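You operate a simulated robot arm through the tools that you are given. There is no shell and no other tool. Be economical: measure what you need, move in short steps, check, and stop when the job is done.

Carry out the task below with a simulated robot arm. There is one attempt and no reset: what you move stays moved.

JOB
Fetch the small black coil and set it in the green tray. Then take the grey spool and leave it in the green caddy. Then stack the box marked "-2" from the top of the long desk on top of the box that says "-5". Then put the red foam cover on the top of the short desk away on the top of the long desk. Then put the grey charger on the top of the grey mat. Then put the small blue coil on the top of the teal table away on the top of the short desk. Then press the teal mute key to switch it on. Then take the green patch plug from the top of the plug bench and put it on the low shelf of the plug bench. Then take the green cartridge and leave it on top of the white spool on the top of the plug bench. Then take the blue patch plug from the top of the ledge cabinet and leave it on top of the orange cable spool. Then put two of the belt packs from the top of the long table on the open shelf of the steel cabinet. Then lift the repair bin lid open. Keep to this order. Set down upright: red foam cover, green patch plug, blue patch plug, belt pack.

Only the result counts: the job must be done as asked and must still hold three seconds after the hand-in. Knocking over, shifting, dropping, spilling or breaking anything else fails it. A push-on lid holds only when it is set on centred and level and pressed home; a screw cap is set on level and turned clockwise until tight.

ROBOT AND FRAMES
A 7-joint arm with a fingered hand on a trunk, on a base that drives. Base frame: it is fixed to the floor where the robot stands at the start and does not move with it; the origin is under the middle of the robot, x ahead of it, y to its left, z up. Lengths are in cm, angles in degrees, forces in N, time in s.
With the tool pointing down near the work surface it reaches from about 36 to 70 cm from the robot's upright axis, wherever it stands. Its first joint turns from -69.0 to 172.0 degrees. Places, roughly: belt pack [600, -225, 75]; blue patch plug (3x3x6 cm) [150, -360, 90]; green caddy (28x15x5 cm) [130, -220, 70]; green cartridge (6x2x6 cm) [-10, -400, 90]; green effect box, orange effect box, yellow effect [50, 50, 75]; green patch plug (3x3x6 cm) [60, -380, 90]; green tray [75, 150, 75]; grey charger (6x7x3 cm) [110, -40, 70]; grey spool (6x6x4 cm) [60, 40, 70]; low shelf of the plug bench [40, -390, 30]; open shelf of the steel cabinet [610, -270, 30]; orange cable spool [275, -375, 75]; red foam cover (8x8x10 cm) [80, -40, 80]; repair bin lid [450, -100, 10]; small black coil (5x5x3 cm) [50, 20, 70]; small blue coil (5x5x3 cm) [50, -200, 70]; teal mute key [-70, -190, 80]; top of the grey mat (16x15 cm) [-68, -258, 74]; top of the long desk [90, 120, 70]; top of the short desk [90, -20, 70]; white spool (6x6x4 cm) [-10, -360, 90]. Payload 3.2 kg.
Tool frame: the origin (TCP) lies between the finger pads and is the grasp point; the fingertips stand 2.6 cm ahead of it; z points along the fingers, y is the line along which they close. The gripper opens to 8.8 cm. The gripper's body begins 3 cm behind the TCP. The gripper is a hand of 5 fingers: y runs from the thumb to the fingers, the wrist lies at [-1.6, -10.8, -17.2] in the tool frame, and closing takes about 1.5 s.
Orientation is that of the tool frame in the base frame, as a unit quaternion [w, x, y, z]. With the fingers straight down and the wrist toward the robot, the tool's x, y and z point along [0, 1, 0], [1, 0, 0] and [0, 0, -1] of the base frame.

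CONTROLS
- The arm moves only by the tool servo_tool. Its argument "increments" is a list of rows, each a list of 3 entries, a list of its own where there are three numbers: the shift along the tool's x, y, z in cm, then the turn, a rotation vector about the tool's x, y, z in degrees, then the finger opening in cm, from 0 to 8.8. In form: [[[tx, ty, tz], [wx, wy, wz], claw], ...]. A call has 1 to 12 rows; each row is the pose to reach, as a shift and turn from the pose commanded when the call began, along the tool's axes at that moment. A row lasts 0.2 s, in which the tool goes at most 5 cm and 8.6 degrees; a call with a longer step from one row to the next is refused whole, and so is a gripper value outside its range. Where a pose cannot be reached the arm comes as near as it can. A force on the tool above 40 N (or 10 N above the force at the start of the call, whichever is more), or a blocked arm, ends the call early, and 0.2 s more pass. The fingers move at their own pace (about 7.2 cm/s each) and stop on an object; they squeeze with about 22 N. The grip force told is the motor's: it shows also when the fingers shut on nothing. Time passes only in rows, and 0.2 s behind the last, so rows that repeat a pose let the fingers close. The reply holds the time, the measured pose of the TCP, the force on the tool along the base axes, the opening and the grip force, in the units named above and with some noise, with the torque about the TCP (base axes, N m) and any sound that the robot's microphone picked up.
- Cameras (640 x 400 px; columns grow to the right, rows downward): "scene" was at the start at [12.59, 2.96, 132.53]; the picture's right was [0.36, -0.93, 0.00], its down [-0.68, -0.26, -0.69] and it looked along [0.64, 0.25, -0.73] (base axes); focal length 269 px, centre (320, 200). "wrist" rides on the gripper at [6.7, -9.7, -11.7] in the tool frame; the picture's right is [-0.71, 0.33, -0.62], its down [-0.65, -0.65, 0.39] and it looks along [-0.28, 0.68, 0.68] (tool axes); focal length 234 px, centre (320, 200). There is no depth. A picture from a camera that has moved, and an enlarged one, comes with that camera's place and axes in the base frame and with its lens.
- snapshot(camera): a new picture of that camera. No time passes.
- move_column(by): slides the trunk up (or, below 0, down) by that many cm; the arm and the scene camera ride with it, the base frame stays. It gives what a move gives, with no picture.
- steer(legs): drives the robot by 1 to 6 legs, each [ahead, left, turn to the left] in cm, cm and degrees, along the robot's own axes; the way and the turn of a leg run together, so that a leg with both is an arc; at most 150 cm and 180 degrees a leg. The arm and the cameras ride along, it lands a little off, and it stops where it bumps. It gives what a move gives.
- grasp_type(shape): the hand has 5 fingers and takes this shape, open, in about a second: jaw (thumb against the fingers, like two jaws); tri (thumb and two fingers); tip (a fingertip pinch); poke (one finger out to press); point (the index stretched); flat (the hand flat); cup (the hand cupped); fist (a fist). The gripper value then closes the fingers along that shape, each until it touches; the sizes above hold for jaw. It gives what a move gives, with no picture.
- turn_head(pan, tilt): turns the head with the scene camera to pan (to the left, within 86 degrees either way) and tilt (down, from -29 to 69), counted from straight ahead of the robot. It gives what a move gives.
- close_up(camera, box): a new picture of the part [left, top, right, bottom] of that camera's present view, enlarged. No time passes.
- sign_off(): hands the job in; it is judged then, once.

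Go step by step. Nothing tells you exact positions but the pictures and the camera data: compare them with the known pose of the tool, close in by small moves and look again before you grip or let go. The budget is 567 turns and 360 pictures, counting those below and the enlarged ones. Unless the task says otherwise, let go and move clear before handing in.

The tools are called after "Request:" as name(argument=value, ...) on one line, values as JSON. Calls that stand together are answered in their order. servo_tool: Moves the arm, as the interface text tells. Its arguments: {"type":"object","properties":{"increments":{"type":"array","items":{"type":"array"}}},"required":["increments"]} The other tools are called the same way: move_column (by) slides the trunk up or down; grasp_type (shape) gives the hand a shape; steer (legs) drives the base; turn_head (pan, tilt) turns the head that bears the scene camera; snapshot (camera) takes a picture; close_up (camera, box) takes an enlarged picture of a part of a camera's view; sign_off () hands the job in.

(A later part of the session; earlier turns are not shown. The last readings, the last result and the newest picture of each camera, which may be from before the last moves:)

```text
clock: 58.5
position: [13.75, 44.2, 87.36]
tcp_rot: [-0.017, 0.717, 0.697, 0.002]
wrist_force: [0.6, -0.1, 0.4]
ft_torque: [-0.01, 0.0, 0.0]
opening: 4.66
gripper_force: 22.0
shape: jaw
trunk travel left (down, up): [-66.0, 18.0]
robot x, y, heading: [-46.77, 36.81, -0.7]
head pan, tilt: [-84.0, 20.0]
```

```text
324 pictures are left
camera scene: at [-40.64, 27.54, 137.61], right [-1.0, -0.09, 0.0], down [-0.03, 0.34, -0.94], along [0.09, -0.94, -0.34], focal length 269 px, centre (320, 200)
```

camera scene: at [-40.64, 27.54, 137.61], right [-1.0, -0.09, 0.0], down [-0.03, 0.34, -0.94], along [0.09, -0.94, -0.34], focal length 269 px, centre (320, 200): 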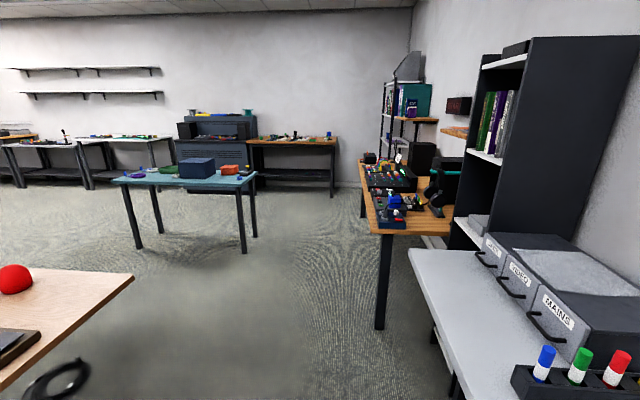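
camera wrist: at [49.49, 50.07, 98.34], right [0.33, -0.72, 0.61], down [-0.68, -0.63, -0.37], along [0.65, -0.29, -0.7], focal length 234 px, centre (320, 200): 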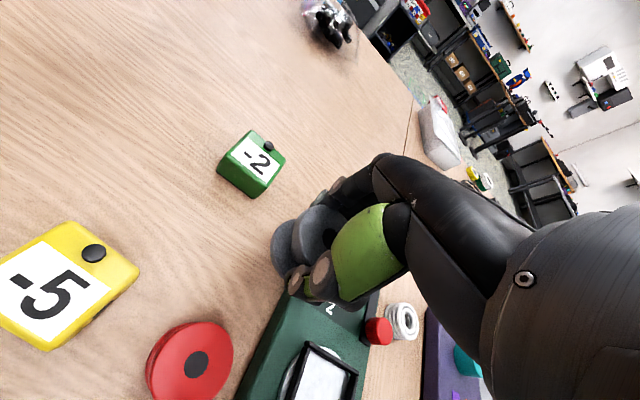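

The teal table spans about x 47–165, y −190…−235. I turn to face it, drive around the short desk, and stop in front of it.

Request:
steer(legs=[[0, 0, -89.3], [0, 42, 0], [150, 0, 0], [5, 126, 0]])

Request:
turn_head(pan=10, tilt=35)

Request:
snapshot(camera="scene")

```text
clock: 60.6
position: [10.05, 12.25, 87.25]
tcp_rot: [-0.018, 0.872, 0.489, 0.007]
wrist_force: [-0.2, -0.3, -1.1]
ft_torque: [0.03, -0.01, 0.01]
opening: 4.65
gripper_force: 21.7
shape: jaw
trunk travel left (down, up): [-66.0, 18.0]
robot x, y, heading: [-46.08, 35.91, -30.7]
head pan, tilt: [-84.0, 20.0]
stopped in leg 1: the robot was blocked; the commanded pose is now the measured one
```

```text
clock: 62.3
position: [10.19, 12.52, 87.14]
tcp_rot: [-0.017, 0.871, 0.491, 0.006]
wrist_force: [0.0, 0.9, -1.2]
ft_torque: [-0.02, 0.01, 0.0]
opening: 4.62
gripper_force: 22.6
shape: jaw
trunk travel left (down, up): [-66.0, 18.0]
robot x, y, heading: [-46.25, 35.92, -30.2]
head pan, tilt: [10.0, 35.0]
```

```text
323 pictures are left
camera scene: at [-33.4, 30.42, 135.22], right [-0.35, -0.94, 0.0], down [-0.54, 0.2, -0.82], along [0.77, -0.29, -0.57], focal length 269 px, centre (320, 200)
```

scene: 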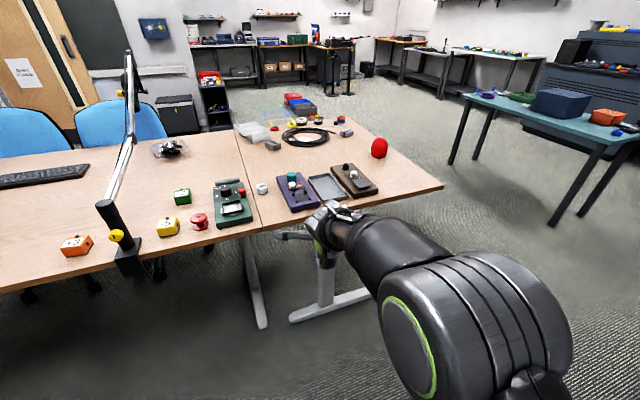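

The base was blocked while turning, probably by something behind it. I move forward a little and turn again.

Request:
steer(legs=[[30, 5, 0], [0, 0, -59.5]])

Request:
turn_head(pan=-30, tilt=30)

Request:
snapshot(camera="scene")

```text
clock: 67.0
position: [-9.57, -35.21, 87.24]
tcp_rot: [-0.01, 1.0, -0.009, 0.015]
wrist_force: [0.1, -0.5, -0.5]
ft_torque: [-0.01, 0.02, -0.01]
opening: 4.63
gripper_force: 21.8
shape: jaw
trunk travel left (down, up): [-66.0, 18.0]
robot x, y, heading: [-17.5, 25.3, -90.1]
head pan, tilt: [10.0, 35.0]
```

```text
clock: 68.1
position: [-9.55, -35.25, 87.28]
tcp_rot: [-0.011, 1.0, -0.009, 0.014]
wrist_force: [0.5, 1.6, 0.1]
ft_torque: [0.01, 0.01, -0.02]
opening: 4.63
gripper_force: 22.2
shape: jaw
trunk travel left (down, up): [-66.0, 18.0]
robot x, y, heading: [-17.81, 25.04, -90.1]
head pan, tilt: [-30.0, 30.0]
```

```text
322 pictures are left
camera scene: at [-22.14, 12.32, 136.0], right [-0.87, 0.5, 0.0], down [0.25, 0.43, -0.87], along [-0.43, -0.75, -0.5], focal length 269 px, centre (320, 200)
```

scene: 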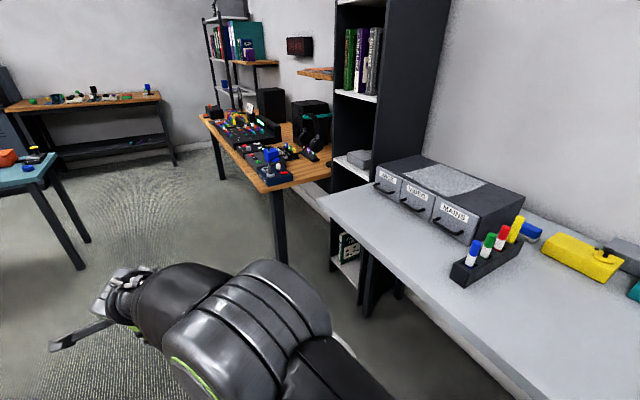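

The wall bench edge lies at x≈−70, so I'm clear. Driving on to the teal table.

Request:
steer(legs=[[20, 14, 0], [123, 0, 0], [0, 126, 0]])

Request:
turn_head(pan=10, tilt=35)

Request:
snapshot(camera="scene")

```text
clock: 81.6
position: [130.53, -176.9, 87.29]
tcp_rot: [-0.011, 1.0, -0.005, 0.014]
wrist_force: [-0.7, -0.6, -0.5]
ft_torque: [-0.03, 0.01, -0.02]
opening: 4.64
gripper_force: 22.2
shape: jaw
trunk travel left (down, up): [-66.0, 18.0]
robot x, y, heading: [122.12, -116.77, -89.7]
head pan, tilt: [-30.0, 30.0]
```

```text
clock: 82.7
position: [130.43, -176.93, 87.32]
tcp_rot: [-0.012, 1.0, -0.006, 0.014]
wrist_force: [0.0, 0.4, -0.8]
ft_torque: [0.01, -0.01, -0.03]
opening: 4.63
gripper_force: 21.6
shape: jaw
trunk travel left (down, up): [-66.0, 18.0]
robot x, y, heading: [122.23, -116.91, -89.6]
head pan, tilt: [10.0, 35.0]
```

```text
321 pictures are left
camera scene: at [123.59, -130.21, 135.23], right [-0.98, -0.18, 0.0], down [-0.1, 0.56, -0.82], along [0.15, -0.81, -0.57], focal length 269 px, centre (320, 200)
```

scene: 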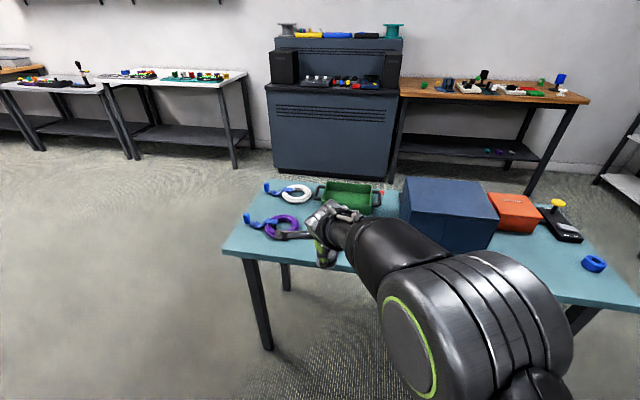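

Caddy centre is near (128.5,−222), with a big blue box to its right. Advancing part of the way and looking.

Request:
steer(legs=[[33, 0, 0]])

Request:
snapshot(camera="scene")

Request:
snapshot(camera="wrist")

```text
clock: 84.9
position: [130.78, -210.14, 87.29]
tcp_rot: [-0.011, 1.0, -0.004, 0.014]
wrist_force: [-0.3, -0.4, -0.5]
ft_torque: [0.01, 0.01, 0.0]
opening: 4.58
gripper_force: 21.9
shape: jaw
trunk travel left (down, up): [-66.0, 18.0]
robot x, y, heading: [122.04, -149.5, -89.8]
head pan, tilt: [10.0, 35.0]
```

```text
320 pictures are left
camera scene: at [123.81, -163.45, 135.22], right [-0.98, -0.18, 0.0], down [-0.1, 0.56, -0.82], along [0.15, -0.81, -0.57], focal length 269 px, centre (320, 200)
```

scene: 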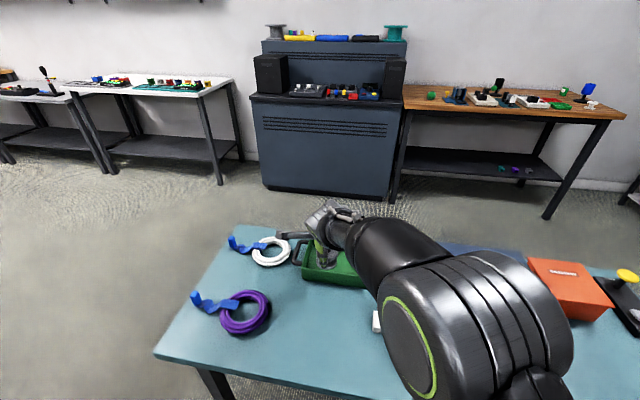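

```text
319 pictures are left
camera wrist: at [137.07, -200.77, 99.28], right [-0.73, -0.34, 0.6], down [-0.63, 0.67, -0.39], along [-0.27, -0.66, -0.7], focal length 234 px, centre (320, 200)
```

wrist: 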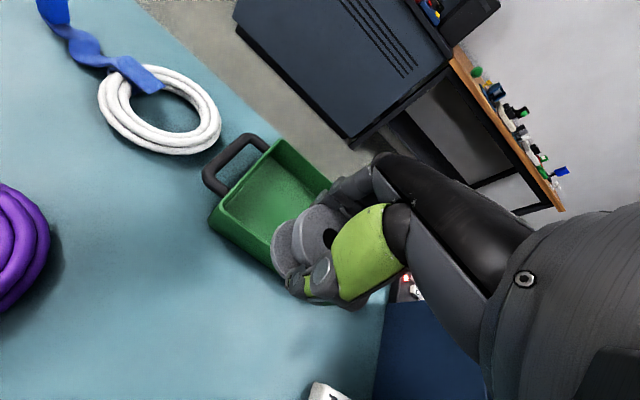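

Caddy body centre is about (128.5, −219). Driving 9 cm ahead, then shifting over it.

Request:
steer(legs=[[9, 0, 0]])

Request:
servo_tool(increments=[[[-1.2, 0, 0], [0, 0, 0], 4.5], [[-2.2, 0, 1], [0, 0, 0], 4.5], [[-2.2, 0, 1], [0, 0, 0], 4.5]])

Request:
snapshot(camera="wrist")

Request:
snapshot(camera="scene")

```text
clock: 86.0
position: [130.78, -219.1, 87.27]
tcp_rot: [-0.011, 1.0, -0.004, 0.014]
wrist_force: [-0.2, 0.0, -0.8]
ft_torque: [-0.04, -0.01, -0.01]
opening: 4.64
gripper_force: 21.2
shape: jaw
trunk travel left (down, up): [-66.0, 18.0]
robot x, y, heading: [122.6, -158.63, -89.6]
head pan, tilt: [10.0, 35.0]
```

```text
clock: 86.8
position: [128.54, -218.9, 86.09]
tcp_rot: [-0.01, 1.0, -0.004, 0.014]
wrist_force: [-0.4, 0.3, -0.6]
ft_torque: [-0.01, 0.02, 0.0]
opening: 4.62
gripper_force: 21.6
shape: jaw
trunk travel left (down, up): [-66.0, 18.0]
robot x, y, heading: [122.17, -158.77, -89.6]
head pan, tilt: [10.0, 35.0]
```

```text
318 pictures are left
camera wrist: at [134.93, -209.62, 98.24], right [-0.73, -0.34, 0.6], down [-0.63, 0.67, -0.39], along [-0.27, -0.66, -0.7], focal length 234 px, centre (320, 200)
```

wrist: 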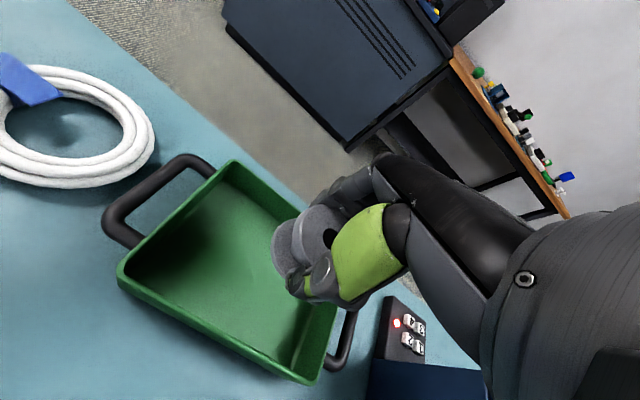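

```text
317 pictures are left
camera scene: at [123.88, -172.29, 135.23], right [-0.98, -0.18, 0.0], down [-0.1, 0.56, -0.82], along [0.15, -0.81, -0.57], focal length 269 px, centre (320, 200)
```

scene: 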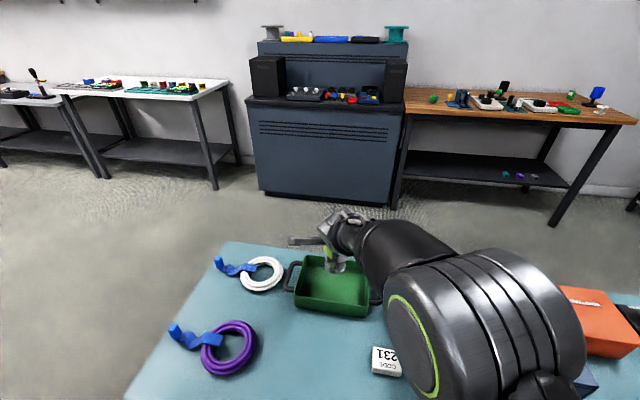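

Centred on the caddy. Lowering toward its floor.

Request:
servo_tool(increments=[[[0, 0.2, 4], [0, 0, 0], 4.5], [[0, 0.2, 7], [0, 0, 0], 4.5], [[0, 0.2, 8], [0, 0, 0], 4.5], [[0, 0.2, 8], [0, 0, 0], 4.5]])

Request:
close_up(camera="wrist", box=[180, 180, 380, 320])

Request:
close_up(camera="scene", box=[260, 200, 420, 330])

```text
clock: 87.8
position: [128.78, -219.06, 78.16]
tcp_rot: [-0.011, 1.0, -0.006, 0.013]
wrist_force: [0.3, -0.3, -0.4]
ft_torque: [0.04, 0.02, 0.01]
opening: 4.61
gripper_force: 21.8
shape: jaw
trunk travel left (down, up): [-66.0, 18.0]
robot x, y, heading: [121.9, -159.06, -89.6]
head pan, tilt: [10.0, 35.0]
```

```text
2.86 times, centred on (280, 250) of wrist
camera zoom: at [135.09, -209.66, 90.17], right [-0.73, -0.34, 0.6], down [-0.63, 0.67, -0.39], along [-0.27, -0.66, -0.7], focal length 669 px, centre (434, 57)
```

zoom: 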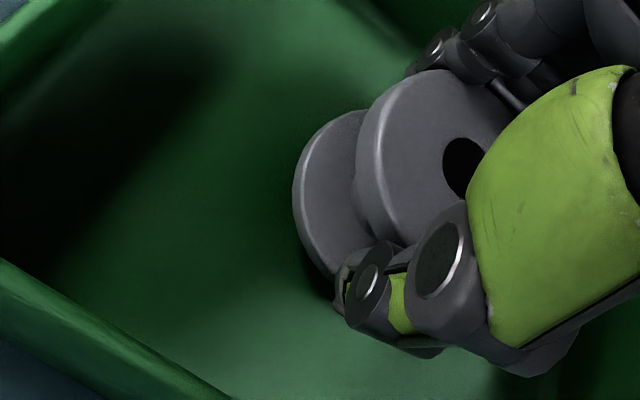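

```text
3.08 times, centred on (340, 265) of scene
camera zoom: at [123.88, -172.32, 135.23], right [-0.98, -0.18, 0.0], down [-0.1, 0.56, -0.82], along [0.15, -0.81, -0.57], focal length 827 px, centre (258, 0)
```

zoom: 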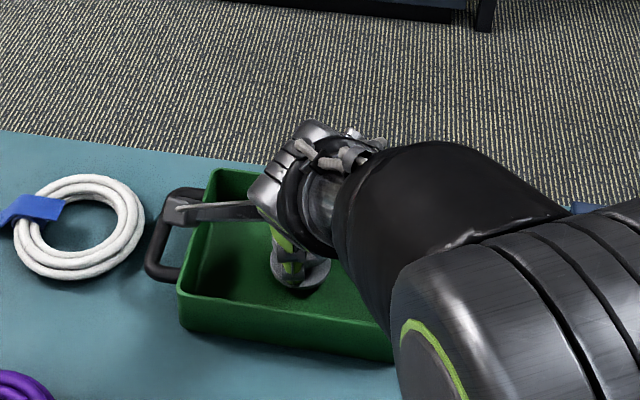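

Request:
servo_tool(increments=[[[0, 0, 0.8], [0, 0, 0], 4.5], [[0, 0, 1.6], [0, 0, 0], 4.5], [[0, 0, 1.6], [0, 0, 0], 4.5]])

Request:
close_up(camera="wrist", box=[180, 180, 380, 320])

```text
clock: 88.6
position: [128.95, -218.91, 76.66]
tcp_rot: [-0.009, 1.0, -0.004, 0.014]
wrist_force: [0.9, -0.9, 6.7]
ft_torque: [0.13, 0.03, -0.01]
opening: 4.61
gripper_force: 22.0
shape: jaw
trunk travel left (down, up): [-66.0, 18.0]
robot x, y, heading: [122.52, -158.8, -89.8]
head pan, tilt: [10.0, 35.0]
```

```text
2.86 times, centred on (280, 250) of wrist
camera zoom: at [135.32, -209.54, 88.71], right [-0.73, -0.34, 0.6], down [-0.63, 0.67, -0.39], along [-0.26, -0.67, -0.7], focal length 669 px, centre (434, 57)
```

zoom: 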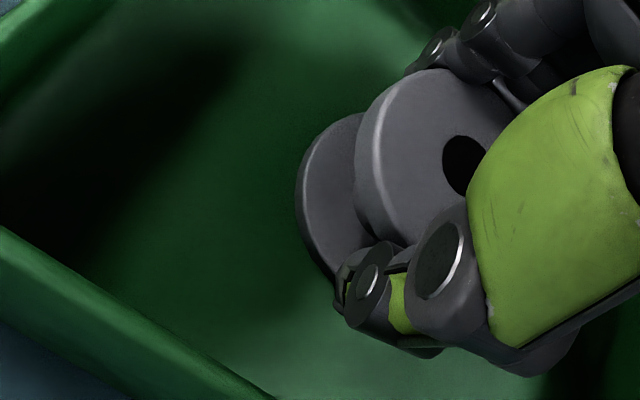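

Contact felt (6.7 N). Releasing and retreating.

Request:
servo_tool(increments=[[[0, 0, -0.1], [0, 0, 0], 5.5], [[0, 0, -0.1], [0, 0, 0], 7], [[0, 0, -0.1], [0, 0, 0], 8], [[0, 0, -0.1], [0, 0, 0], 8], [[0, 0, -3], [0, 0, 0], 8], [[0, 0, -7], [0, 0, 0], 8], [[0, 0, -11], [0, 0, 0], 8.8], [[0, 0, -14], [0, 0, 0], 8.8]])

Request:
snapshot(camera="wrist")

```text
clock: 90.4
position: [128.29, -219.36, 90.55]
tcp_rot: [-0.013, 1.0, -0.006, 0.016]
wrist_force: [0.0, -0.1, 0.2]
ft_torque: [0.0, 0.02, -0.01]
opening: 8.81
gripper_force: 0.1
shape: jaw
trunk travel left (down, up): [-66.0, 18.0]
robot x, y, heading: [122.32, -158.46, -89.7]
head pan, tilt: [10.0, 35.0]
```

```text
313 pictures are left
camera wrist: at [134.71, -209.94, 102.65], right [-0.73, -0.34, 0.59], down [-0.63, 0.67, -0.39], along [-0.26, -0.66, -0.7], focal length 234 px, centre (320, 200)
```

wrist: 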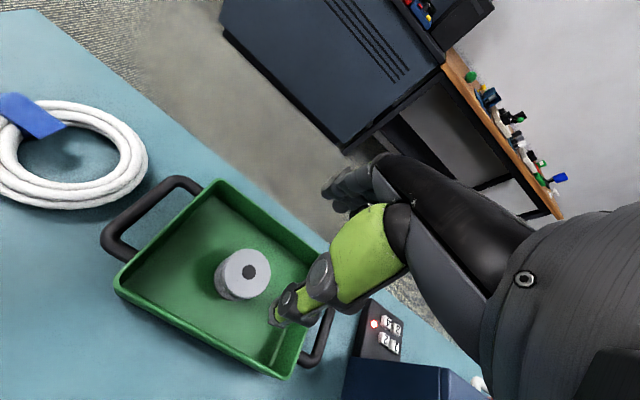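

Spool is in the caddy. Now back to the long desk for the "-2" box (about (67,50)) and the "-5" box (about (50,54)).

Request:
steer(legs=[[-42, 0, 0], [0, -134, 0], [-130, 0, 0], [0, 0, 89.7]])

Request:
turn_head(pan=25, tilt=45)

Request:
snapshot(camera="scene")

```text
clock: 109.2
position: [46.31, 15.77, 90.7]
tcp_rot: [-0.019, 0.723, 0.691, 0.004]
wrist_force: [0.4, -0.2, 1.3]
ft_torque: [0.02, 0.01, 0.0]
opening: 8.77
gripper_force: 0.1
shape: jaw
trunk travel left (down, up): [-66.0, 18.0]
robot x, y, heading: [-14.53, 11.41, -1.0]
head pan, tilt: [10.0, 35.0]
```

```text
clock: 110.0
position: [46.32, 15.65, 90.63]
tcp_rot: [-0.02, 0.722, 0.691, 0.004]
wrist_force: [-0.5, 0.8, 1.0]
ft_torque: [0.0, -0.02, 0.02]
opening: 8.77
gripper_force: 0.1
shape: jaw
trunk travel left (down, up): [-66.0, 18.0]
robot x, y, heading: [-14.68, 11.26, -1.3]
head pan, tilt: [25.0, 45.0]
```

```text
312 pictures are left
camera scene: at [-1.89, 14.64, 133.75], right [0.4, -0.92, 0.0], down [-0.65, -0.28, -0.71], along [0.65, 0.28, -0.71], focal length 269 px, centre (320, 200)
```

scene: 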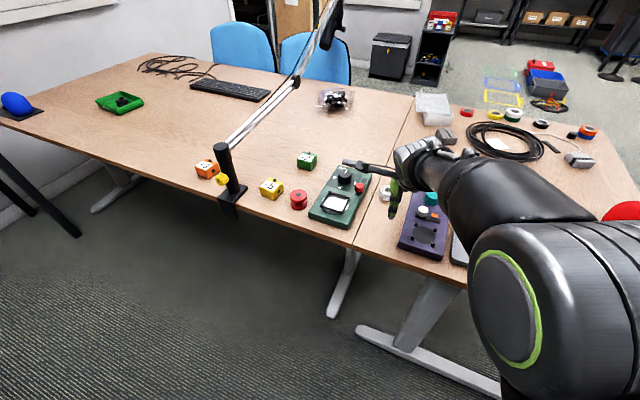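

Request:
steer(legs=[[0, 32, 1.3], [19, 0, 0]])

Request:
snapshot(camera="wrist")

Request:
close_up(camera="scene", box=[220, 140, 420, 280])

```text
clock: 113.3
position: [65.68, 48.94, 90.62]
tcp_rot: [-0.019, 0.715, 0.699, 0.004]
wrist_force: [0.6, 1.3, -0.3]
ft_torque: [0.02, 0.01, -0.03]
opening: 8.78
gripper_force: 0.1
shape: jaw
trunk travel left (down, up): [-66.0, 18.0]
robot x, y, heading: [4.95, 43.32, 0.0]
head pan, tilt: [25.0, 45.0]
```

```text
311 pictures are left
camera wrist: at [56.29, 55.37, 102.75], right [0.33, -0.73, 0.59], down [-0.68, -0.62, -0.39], along [0.66, -0.27, -0.7], focal length 234 px, centre (320, 200)
```

wrist: 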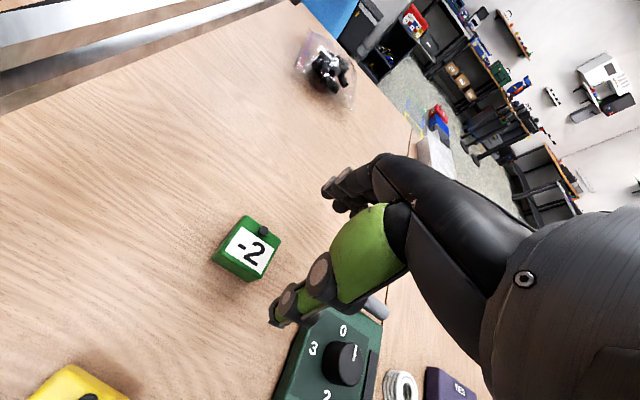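

```text
2.86 times, centred on (320, 210) of scene
camera zoom: at [17.51, 46.77, 133.74], right [0.42, -0.91, 0.0], down [-0.64, -0.3, -0.71], along [0.64, 0.3, -0.71], focal length 768 px, centre (320, 171)
```

zoom: 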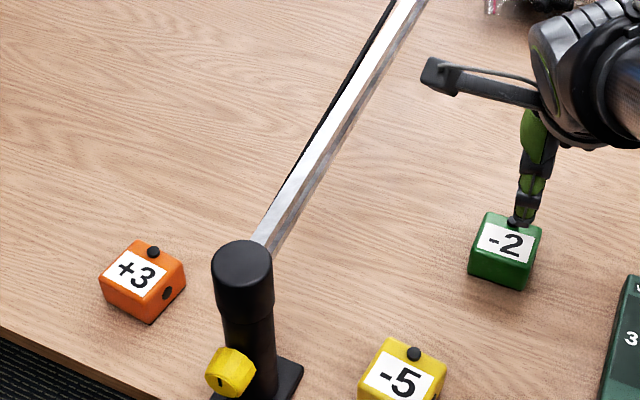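

Request:
close_up(camera="wrist", box=[170, 180, 330, 300])

Request:
close_up(camera="scene", box=[310, 190, 450, 290])

```text
3.33 times, centred on (250, 240) of wrist
camera zoom: at [56.29, 55.37, 102.75], right [0.33, -0.73, 0.59], down [-0.68, -0.62, -0.39], along [0.66, -0.27, -0.7], focal length 781 px, centre (553, 67)
```

zoom: 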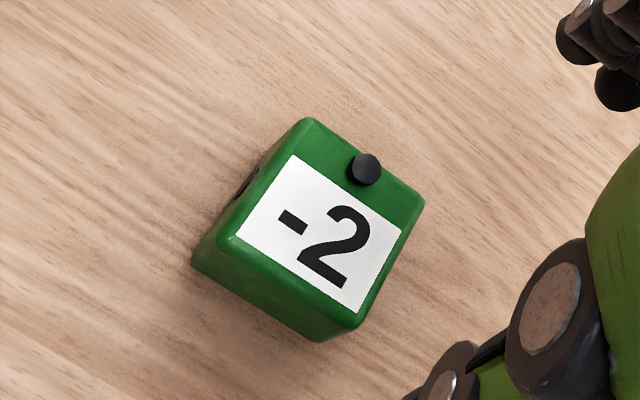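

```text
4.00 times, centred on (380, 240) of scene
camera zoom: at [17.51, 46.77, 133.74], right [0.42, -0.91, 0.0], down [-0.64, -0.3, -0.71], along [0.64, 0.3, -0.71], focal length 1075 px, centre (80, 40)
```

zoom: 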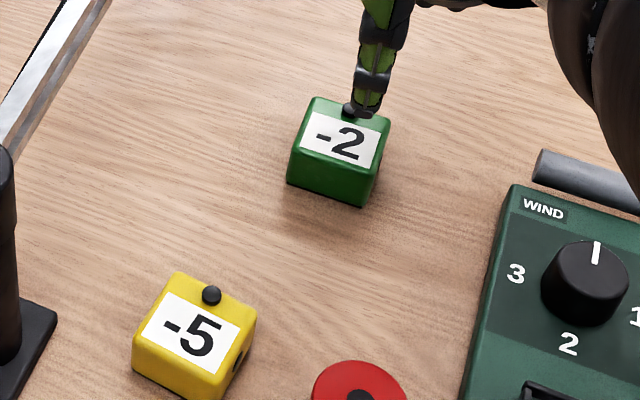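

The "-2" box is axis-aligned, centre about (67.95, 50.4), top 77.5; the "-5" box is at about (49.8, 54.5), turned slightly. Moving above the green box.

Request:
servo_tool(increments=[[[1.4, 2.2, 2], [-0.6, -1, -0.6], 8.8], [[1.4, 2.2, 6], [-1.2, -1.9, -1.3], 8.8], [[1.4, 2.2, 9], [-1.2, -1.9, -1.3], 8.8], [[1.4, 2.2, 9], [-1.2, -1.9, -1.3], 8.8]])

Request:
close_up(camera="wrist", box=[180, 140, 440, 340])

```text
clock: 114.3
position: [67.62, 50.58, 81.69]
tcp_rot: [0.0, 0.708, 0.707, -0.002]
wrist_force: [-0.6, -0.1, 0.6]
ft_torque: [0.0, 0.03, -0.01]
opening: 8.75
gripper_force: 0.1
shape: jaw
trunk travel left (down, up): [-66.0, 18.0]
robot x, y, heading: [5.1, 43.25, -0.2]
head pan, tilt: [25.0, 45.0]
```

```text
2.00 times, centred on (310, 240) of wrist
camera zoom: at [57.84, 57.17, 93.28], right [0.33, -0.71, 0.62], down [-0.65, -0.65, -0.39], along [0.68, -0.28, -0.68], focal length 468 px, centre (340, 120)
```

zoom: 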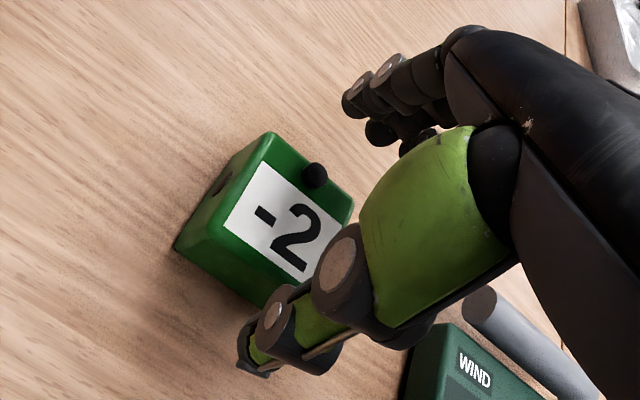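

Request:
servo_tool(increments=[[[-0.1, 0.3, 2], [0, 0, 0], 8.8], [[-0.1, 0.3, 4.1], [0, 0, 0], 8.8], [[-0.1, 0.3, 4.1], [0, 0, 0], 6], [[-0.1, 0.3, 4.1], [0, 0, 0], 4], [[-0.1, 0.3, 4.1], [0, 0, 0], 4], [[-0.1, 0.3, 4.1], [0, 0, 0], 4], [[-0.1, 0.3, 4.1], [0, 0, 0], 4]])

Request:
close_up(camera="wrist", box=[180, 140, 440, 340])

```text
clock: 115.9
position: [67.92, 50.51, 77.5]
tcp_rot: [-0.001, 0.706, 0.708, -0.001]
wrist_force: [-0.7, -0.7, -0.4]
ft_torque: [-0.01, 0.05, -0.03]
opening: 5.39
gripper_force: 22.5
shape: jaw
trunk travel left (down, up): [-66.0, 18.0]
robot x, y, heading: [5.38, 43.42, -0.2]
head pan, tilt: [25.0, 45.0]
```

```text
2.00 times, centred on (310, 240) of wrist
camera zoom: at [58.14, 57.11, 89.28], right [0.33, -0.71, 0.62], down [-0.65, -0.65, -0.39], along [0.68, -0.28, -0.68], focal length 468 px, centre (340, 120)
```

zoom: 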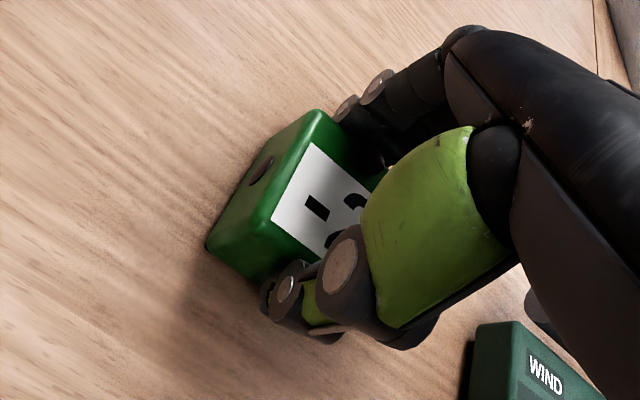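

Gripped. Lifting, then backing the robot 12 cm so the yellow box is at a comfortable reach.

Request:
servo_tool(increments=[[[0, 0, -4], [0, 0, 0], 4], [[0, 0, -8], [0, 0, 0], 4], [[0, 0, -12], [0, 0, 0], 4], [[0, 0, -12], [0, 0, 0], 4]])

Request:
steer(legs=[[-13, 3, 0]])

Request:
snapshot(camera="wrist")

Request:
close_up(camera="scene", box=[310, 190, 450, 290])

```text
clock: 116.9
position: [68.26, 50.04, 89.07]
tcp_rot: [-0.007, 0.71, 0.704, -0.001]
wrist_force: [-0.8, 0.2, -0.9]
ft_torque: [0.0, -0.01, -0.01]
opening: 5.38
gripper_force: 21.9
shape: jaw
trunk travel left (down, up): [-66.0, 18.0]
robot x, y, heading: [4.8, 43.18, -0.3]
head pan, tilt: [25.0, 45.0]
```

```text
clock: 118.2
position: [55.12, 53.1, 89.69]
tcp_rot: [-0.005, 0.71, 0.704, 0.002]
wrist_force: [0.0, -0.3, -1.3]
ft_torque: [0.03, -0.02, -0.01]
opening: 5.38
gripper_force: 22.2
shape: jaw
trunk travel left (down, up): [-66.0, 18.0]
robot x, y, heading: [-8.31, 46.6, -0.0]
head pan, tilt: [25.0, 45.0]
```

```text
305 pictures are left
camera wrist: at [45.4, 59.61, 101.38], right [0.33, -0.72, 0.62], down [-0.66, -0.64, -0.39], along [0.68, -0.28, -0.68], focal length 234 px, centre (320, 200)
```

wrist: 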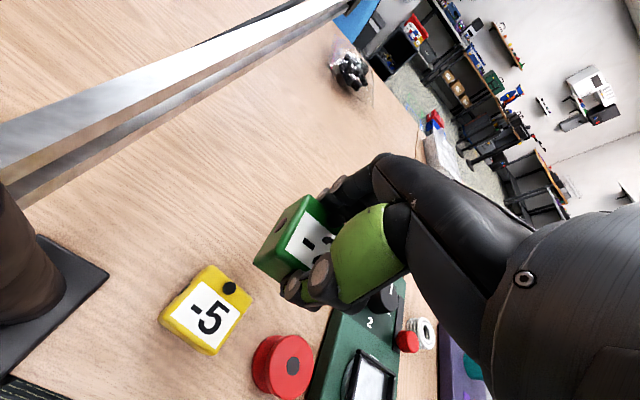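

```text
4.00 times, centred on (380, 240) of scene
camera zoom: at [4.39, 49.79, 133.75], right [0.42, -0.91, 0.0], down [-0.64, -0.3, -0.71], along [0.64, 0.3, -0.71], focal length 1075 px, centre (80, 40)
```

zoom: 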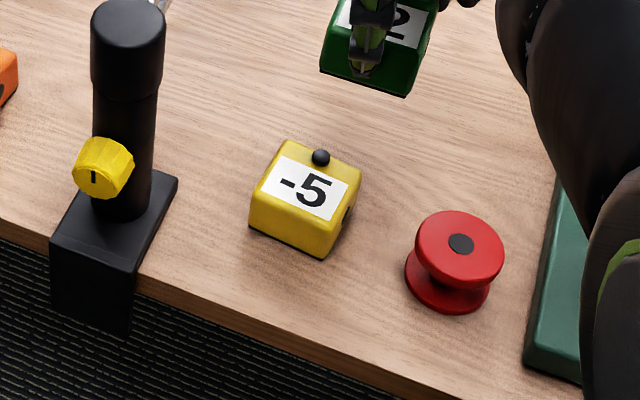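

Yellow box centre is about (49.8, 54.5); its knob on the far side at x≈52. I'll put the green box slightly nearer (x≈48.8) so it clears the knob.

Request:
servo_tool(increments=[[[0.5, -3, 0], [0, 0, 0], 4], [[1.4, -6.3, 0], [0, 0, 0], 4], [[1.4, -6.3, 3], [0, 0, 0], 4], [[1.4, -6.3, 5.4], [0, 0, 0], 4], [[1.4, -6.3, 5.4], [0, 0, 0], 4]])

Request:
close_up(camera="wrist", box=[180, 160, 440, 360])

Request:
close_up(camera="scene", box=[310, 190, 450, 290])

```text
clock: 118.8
position: [47.18, 52.62, 80.51]
tcp_rot: [-0.083, 0.722, 0.685, -0.054]
wrist_force: [-2.2, 1.0, 7.6]
ft_torque: [-0.04, -0.03, -0.03]
opening: 5.49
gripper_force: 22.1
shape: jaw
trunk travel left (down, up): [-66.0, 18.0]
robot x, y, heading: [-8.16, 46.23, 0.1]
head pan, tilt: [25.0, 45.0]
stopped in row 2: the arm was blocked; the commanded pose is now the measured one
```

```text
2.00 times, centred on (310, 260) of wrist
camera zoom: at [40.23, 59.17, 94.01], right [0.4, -0.75, 0.52], down [-0.75, -0.6, -0.28], along [0.52, -0.28, -0.81], focal length 468 px, centre (340, 80)
```

zoom: 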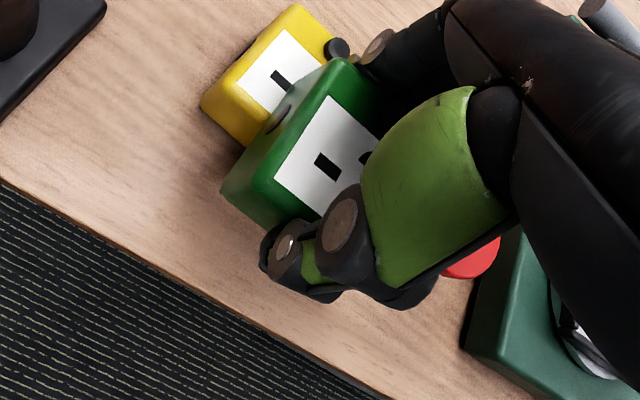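

```text
4.00 times, centred on (380, 240) of scene
camera zoom: at [4.36, 49.74, 133.76], right [0.42, -0.91, 0.0], down [-0.64, -0.3, -0.71], along [0.64, 0.3, -0.71], focal length 1075 px, centre (80, 40)
```

zoom: 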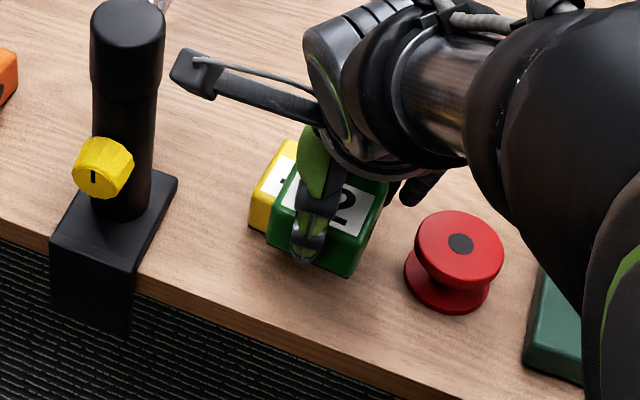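

The arm dipped unexpectedly (posture limit). I raise straight up with the column to be safe.

Request:
move_column(by=9)

Request:
close_up(camera="scene", box=[290, 150, 490, 290])

Request:
snapshot(camera="wrist")

```text
clock: 120.0
position: [47.03, 52.64, 89.2]
tcp_rot: [-0.083, 0.722, 0.685, -0.056]
wrist_force: [0.0, 0.6, -1.3]
ft_torque: [0.02, -0.03, 0.02]
opening: 5.47
gripper_force: 21.8
shape: jaw
trunk travel left (down, up): [-75.0, 9.0]
robot x, y, heading: [-7.87, 46.09, 0.1]
head pan, tilt: [25.0, 45.0]
```

```text
2.86 times, centred on (390, 220) of scene
camera zoom: at [4.5, 49.77, 142.74], right [0.42, -0.91, 0.0], down [-0.64, -0.3, -0.71], along [0.64, 0.3, -0.71], focal length 768 px, centre (120, 143)
```

zoom: 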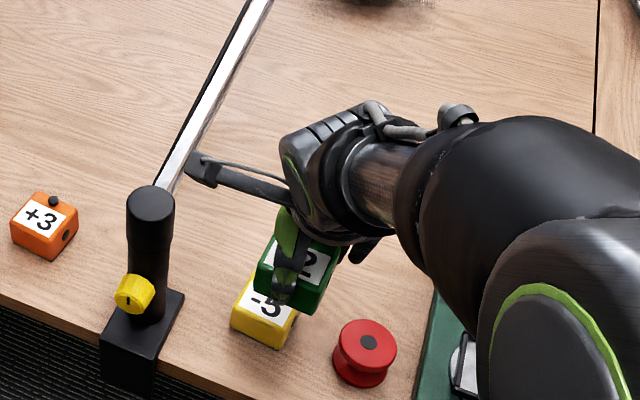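

```text
300 pictures are left
camera wrist: at [40.28, 59.16, 102.78], right [0.41, -0.75, 0.52], down [-0.75, -0.6, -0.27], along [0.52, -0.28, -0.81], focal length 234 px, centre (320, 200)
```

wrist: 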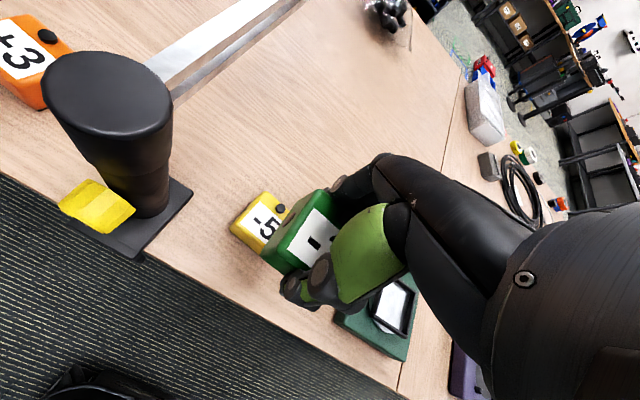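

The yellow box hasn't moved. I back the robot off 10 cm so the target is at a longer, better reach, then straighten the tool while extending.

Request:
steer(legs=[[-10, 0, 0]])

Request:
servo_tool(increments=[[[0.4, 2.5, -2], [-3.5, -0.6, -0.8], 4], [[0.8, 5, -3], [-7, -1.2, -1.6], 4], [[1.2, 7.5, -3.6], [-11.2, -2.3, -3], 4], [[1.2, 7.5, -3.6], [-11.2, -2.3, -3], 4]])

Request:
close_up(camera="wrist", box=[120, 100, 440, 340])

```text
clock: 121.2
position: [37.16, 52.67, 89.31]
tcp_rot: [-0.084, 0.722, 0.685, -0.056]
wrist_force: [0.1, 0.7, -0.5]
ft_torque: [-0.02, -0.03, -0.01]
opening: 5.49
gripper_force: 21.2
shape: jaw
trunk travel left (down, up): [-75.0, 9.0]
robot x, y, heading: [-17.89, 46.33, -0.2]
head pan, tilt: [25.0, 45.0]
```

```text
clock: 122.2
position: [45.24, 53.22, 91.17]
tcp_rot: [0.002, 0.707, 0.707, -0.002]
wrist_force: [-0.4, 0.0, -1.6]
ft_torque: [-0.01, 0.01, 0.02]
opening: 5.48
gripper_force: 22.1
shape: jaw
trunk travel left (down, up): [-75.0, 9.0]
robot x, y, heading: [-18.18, 46.12, -0.0]
head pan, tilt: [25.0, 45.0]
```

```text
1.67 times, centred on (280, 220) of wrist
camera zoom: at [35.45, 59.95, 102.97], right [0.33, -0.71, 0.63], down [-0.65, -0.65, -0.39], along [0.68, -0.28, -0.68], focal length 390 px, centre (387, 167)
```

zoom: 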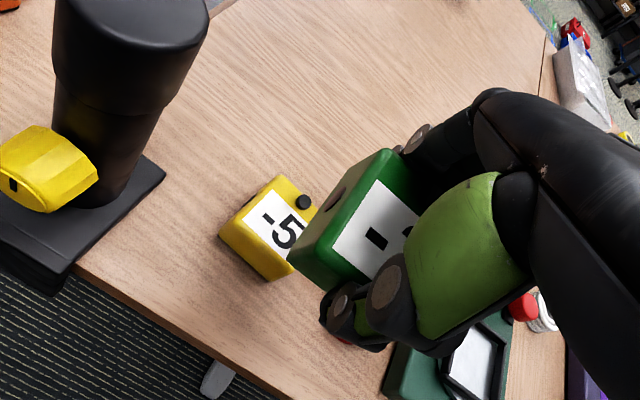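

Request:
close_up(camera="scene", box=[310, 140, 450, 240])

Request:
close_up(camera="wrist", box=[240, 150, 400, 310])

```text
4.00 times, centred on (380, 190) of scene
camera zoom: at [-5.68, 49.76, 142.75], right [0.42, -0.91, 0.0], down [-0.64, -0.3, -0.71], along [0.64, 0.3, -0.71], focal length 1075 px, centre (80, 240)
```

zoom: 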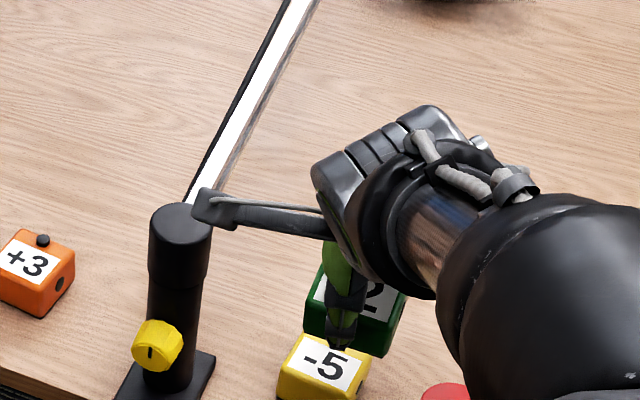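

```text
2.50 times, centred on (320, 230) of wrist
camera zoom: at [35.45, 59.95, 102.97], right [0.33, -0.71, 0.63], down [-0.65, -0.65, -0.39], along [0.68, -0.28, -0.68], focal length 585 px, centre (320, 125)
```

zoom: 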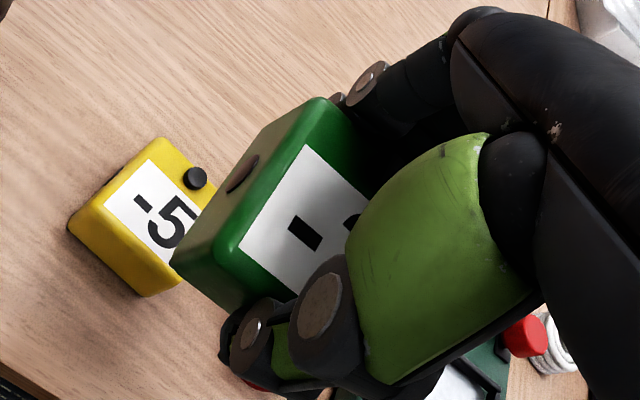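

The green box got pitched ~10° in the hand. I'll set it down on free desk space ahead at (62,53), release so it sits flat, and regrip.

Request:
steer(legs=[[17, 0, 0]])

Request:
move_column(by=-10)

Request:
close_up(camera="scene", box=[280, 140, 440, 260])

Request:
close_up(camera="wrist", box=[120, 100, 440, 340])

```text
clock: 123.6
position: [62.04, 53.44, 91.32]
tcp_rot: [-0.001, 0.707, 0.707, -0.001]
wrist_force: [-0.6, -0.6, -1.1]
ft_torque: [0.04, 0.02, 0.01]
opening: 5.45
gripper_force: 22.4
shape: jaw
trunk travel left (down, up): [-75.0, 9.0]
robot x, y, heading: [-1.26, 46.43, 0.4]
head pan, tilt: [25.0, 45.0]
```

```text
clock: 125.0
position: [62.07, 53.52, 81.45]
tcp_rot: [0.0, 0.706, 0.708, 0.0]
wrist_force: [-0.6, 0.1, -0.8]
ft_torque: [0.01, 0.01, -0.02]
opening: 5.47
gripper_force: 21.7
shape: jaw
trunk travel left (down, up): [-65.0, 19.0]
robot x, y, heading: [-1.41, 46.23, 0.2]
head pan, tilt: [25.0, 45.0]
```

```text
3.33 times, centred on (360, 200) of scene
camera zoom: at [11.17, 49.8, 132.74], right [0.42, -0.91, 0.0], down [-0.64, -0.3, -0.71], along [0.64, 0.3, -0.71], focal length 896 px, centre (187, 200)
```

zoom: 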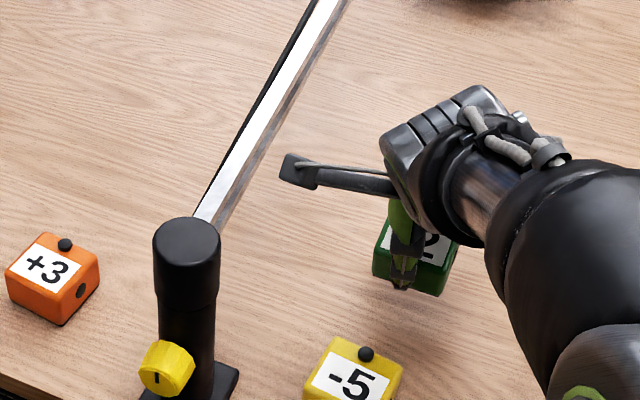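

```text
1.67 times, centred on (280, 220) of wrist
camera zoom: at [52.27, 60.09, 93.15], right [0.33, -0.71, 0.62], down [-0.65, -0.65, -0.39], along [0.68, -0.28, -0.68], focal length 390 px, centre (387, 167)
```

zoom: 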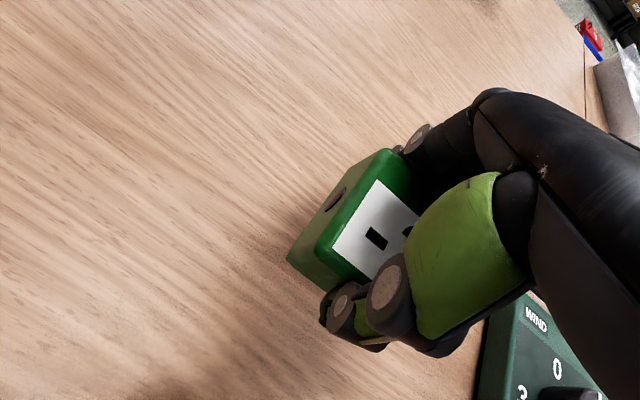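

Request:
servo_tool(increments=[[[0, 0, 2], [0, 0, 0], 4], [[0, 0, 3.2], [0, 0, 0], 4], [[0, 0, 4.0], [0, 0, 0], 4], [[0, 0, 4.6], [0, 0, 0], 4], [[0, 0, 4.6], [0, 0, 0], 4]])

Request:
close_up(camera="wrist", box=[120, 100, 440, 340])

```text
clock: 126.2
position: [62.1, 53.49, 76.97]
tcp_rot: [0.001, 0.707, 0.708, 0.001]
wrist_force: [0.8, -0.5, 4.9]
ft_torque: [0.07, 0.1, 0.0]
opening: 5.47
gripper_force: 22.2
shape: jaw
trunk travel left (down, up): [-65.0, 19.0]
robot x, y, heading: [-1.17, 46.05, 0.2]
head pan, tilt: [25.0, 45.0]
```

```text
1.67 times, centred on (280, 220) of wrist
camera zoom: at [52.25, 60.09, 88.67], right [0.33, -0.71, 0.62], down [-0.65, -0.65, -0.39], along [0.68, -0.28, -0.68], focal length 390 px, centre (387, 167)
```

zoom: 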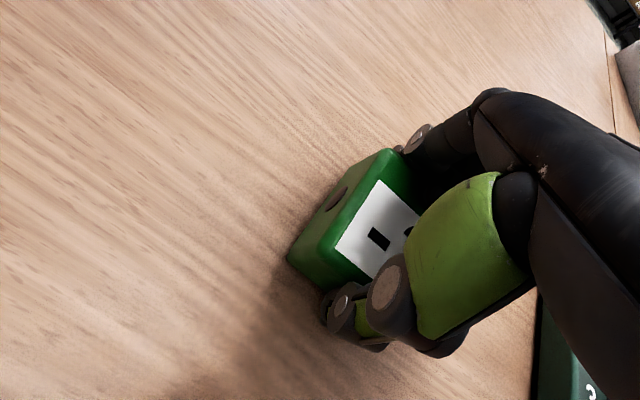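

Request:
servo_tool(increments=[[[0, 0, 0], [0, 0, 0], 6.5], [[0, 0, -0.3], [0, 0, 0], 8], [[0, 0, -0.3], [0, 0, 0], 8.8], [[0, 0, -0.3], [0, 0, 0], 8.8], [[0, 0, -4], [0, 0, 0], 8.8], [[0, 0, -4.5], [0, 0, 0], 8.8]])

Request:
close_up(camera="wrist", box=[120, 100, 440, 340])

```text
clock: 127.5
position: [62.06, 53.55, 81.21]
tcp_rot: [-0.001, 0.706, 0.708, -0.001]
wrist_force: [-0.6, -0.1, 0.2]
ft_torque: [-0.03, 0.04, -0.04]
opening: 8.77
gripper_force: 0.2
shape: jaw
trunk travel left (down, up): [-65.0, 19.0]
robot x, y, heading: [-1.2, 46.39, 0.2]
head pan, tilt: [25.0, 45.0]
```

```text
1.67 times, centred on (280, 220) of wrist
camera zoom: at [52.3, 60.12, 93.03], right [0.33, -0.71, 0.62], down [-0.65, -0.65, -0.39], along [0.68, -0.28, -0.68], focal length 390 px, centre (387, 167)
```

zoom: 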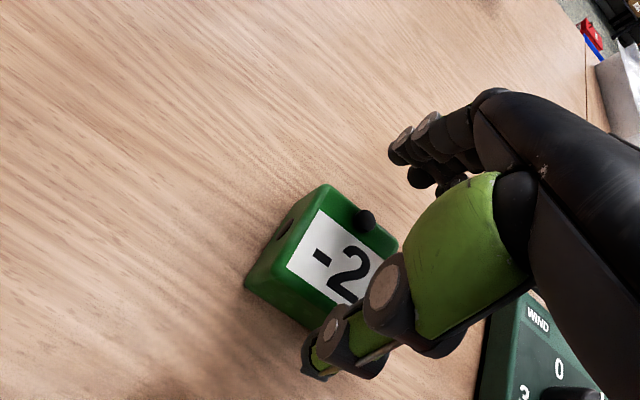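

Flat again at about (61.6, 53.45). Regripping.

Request:
servo_tool(increments=[[[0, -0.4, 2], [0, 0, 0], 8.8], [[0, -0.4, 3.6], [0, 0, 0], 8.8], [[0, -0.4, 3.6], [0, 0, 0], 6], [[0, -0.4, 3.6], [0, 0, 0], 4], [[0, -0.4, 3.6], [0, 0, 0], 4], [[0, -0.4, 3.6], [0, 0, 0], 4], [[0, -0.4, 3.6], [0, 0, 0], 4], [[0, -0.4, 0], [0, 0, 0], 4], [[0, -0.4, -4], [0, 0, 0], 4], [[0, -0.4, -8], [0, 0, 0], 4]])

Request:
steer(legs=[[-12.8, 1, 0]])

Request:
close_up(camera="wrist", box=[120, 120, 440, 360])

Request:
close_up(camera="scene", box=[280, 140, 440, 260])

```text
clock: 129.8
position: [61.63, 53.03, 88.89]
tcp_rot: [-0.007, 0.711, 0.704, -0.003]
wrist_force: [0.6, -0.3, -1.8]
ft_torque: [0.03, 0.0, 0.01]
opening: 5.33
gripper_force: 22.5
shape: jaw
trunk travel left (down, up): [-65.0, 19.0]
robot x, y, heading: [-1.37, 46.05, 0.3]
head pan, tilt: [25.0, 45.0]
```

```text
clock: 131.0
position: [48.86, 54.01, 89.49]
tcp_rot: [-0.005, 0.71, 0.704, 0.003]
wrist_force: [0.8, 0.6, -1.1]
ft_torque: [-0.04, 0.0, -0.01]
opening: 5.36
gripper_force: 22.1
shape: jaw
trunk travel left (down, up): [-65.0, 19.0]
robot x, y, heading: [-14.49, 47.42, 0.2]
head pan, tilt: [25.0, 45.0]
```

```text
1.67 times, centred on (280, 240) of wrist
camera zoom: at [39.21, 60.66, 101.24], right [0.33, -0.72, 0.62], down [-0.66, -0.64, -0.39], along [0.67, -0.28, -0.68], focal length 390 px, centre (387, 133)
```

zoom: 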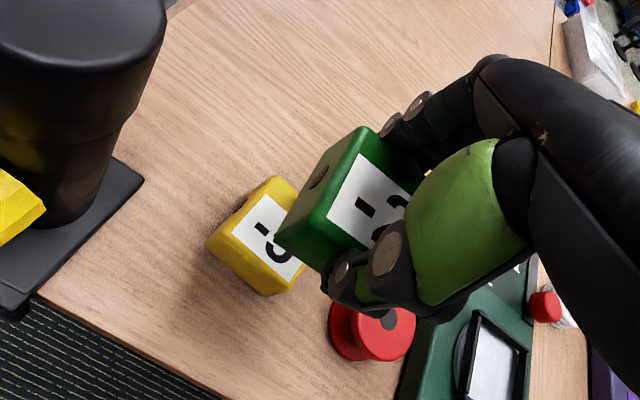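

```text
3.33 times, centred on (360, 200) of scene
camera zoom: at [-1.72, 50.8, 132.75], right [0.42, -0.91, 0.0], down [-0.64, -0.3, -0.71], along [0.64, 0.3, -0.71], focal length 896 px, centre (187, 200)
```

zoom: 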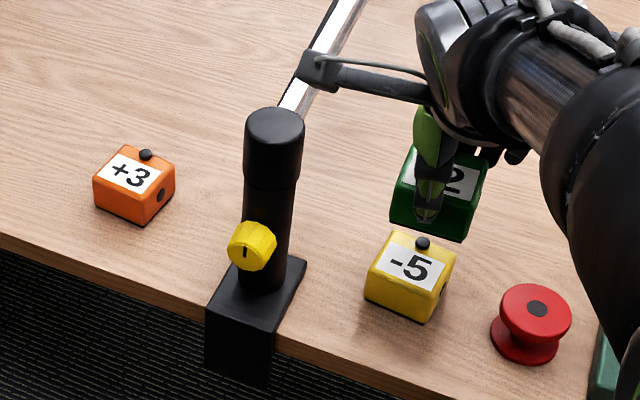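

Now lower over the yellow box at about (48.6, 54.5).

Request:
servo_tool(increments=[[[0.3, -0.1, 2], [-0.2, -0.6, -0.5], 4], [[0.5, -0.2, 4], [-0.2, -0.6, -0.5], 4], [[0.5, -0.2, 6], [-0.2, -0.6, -0.5], 4], [[0.5, -0.2, 6], [-0.2, -0.6, -0.5], 4]])

Request:
close_up(camera="wrist", box=[180, 160, 420, 340])

Request:
close_up(camera="scene", box=[340, 170, 440, 250])

```text
clock: 132.0
position: [48.85, 54.14, 83.4]
tcp_rot: [-0.002, 0.71, 0.705, 0.001]
wrist_force: [0.4, -0.6, -2.0]
ft_torque: [0.0, -0.02, 0.0]
opening: 5.37
gripper_force: 21.7
shape: jaw
trunk travel left (down, up): [-65.0, 19.0]
robot x, y, heading: [-13.97, 47.26, 0.1]
head pan, tilt: [25.0, 45.0]
```

```text
2.22 times, centred on (300, 250) of wrist
camera zoom: at [39.19, 60.86, 95.19], right [0.33, -0.71, 0.62], down [-0.66, -0.64, -0.39], along [0.68, -0.28, -0.68], focal length 520 px, centre (364, 89)
```

zoom: 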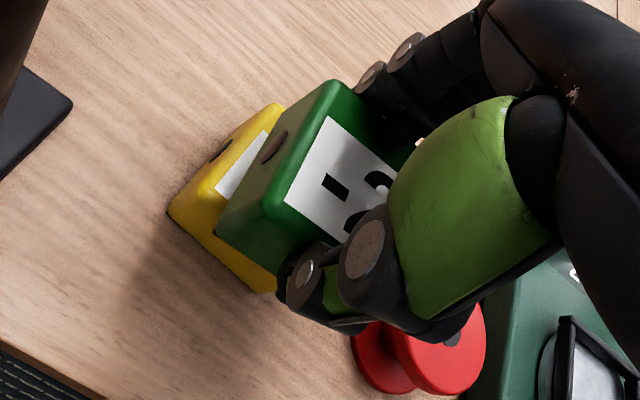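

```text
5.00 times, centred on (390, 210) of scene
camera zoom: at [-1.68, 50.79, 132.75], right [0.42, -0.91, 0.0], down [-0.64, -0.3, -0.71], along [0.64, 0.3, -0.71], focal length 1344 px, centre (-30, 150)
```

zoom: 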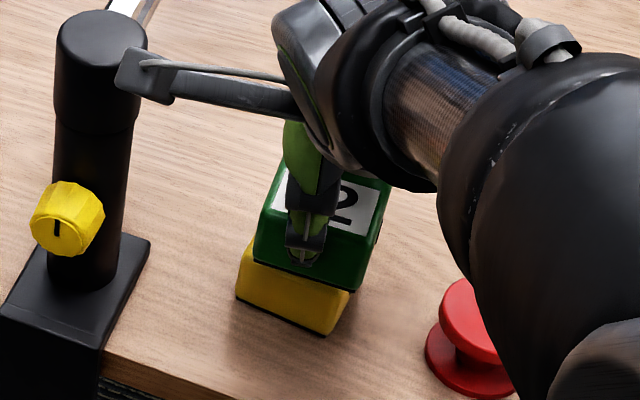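

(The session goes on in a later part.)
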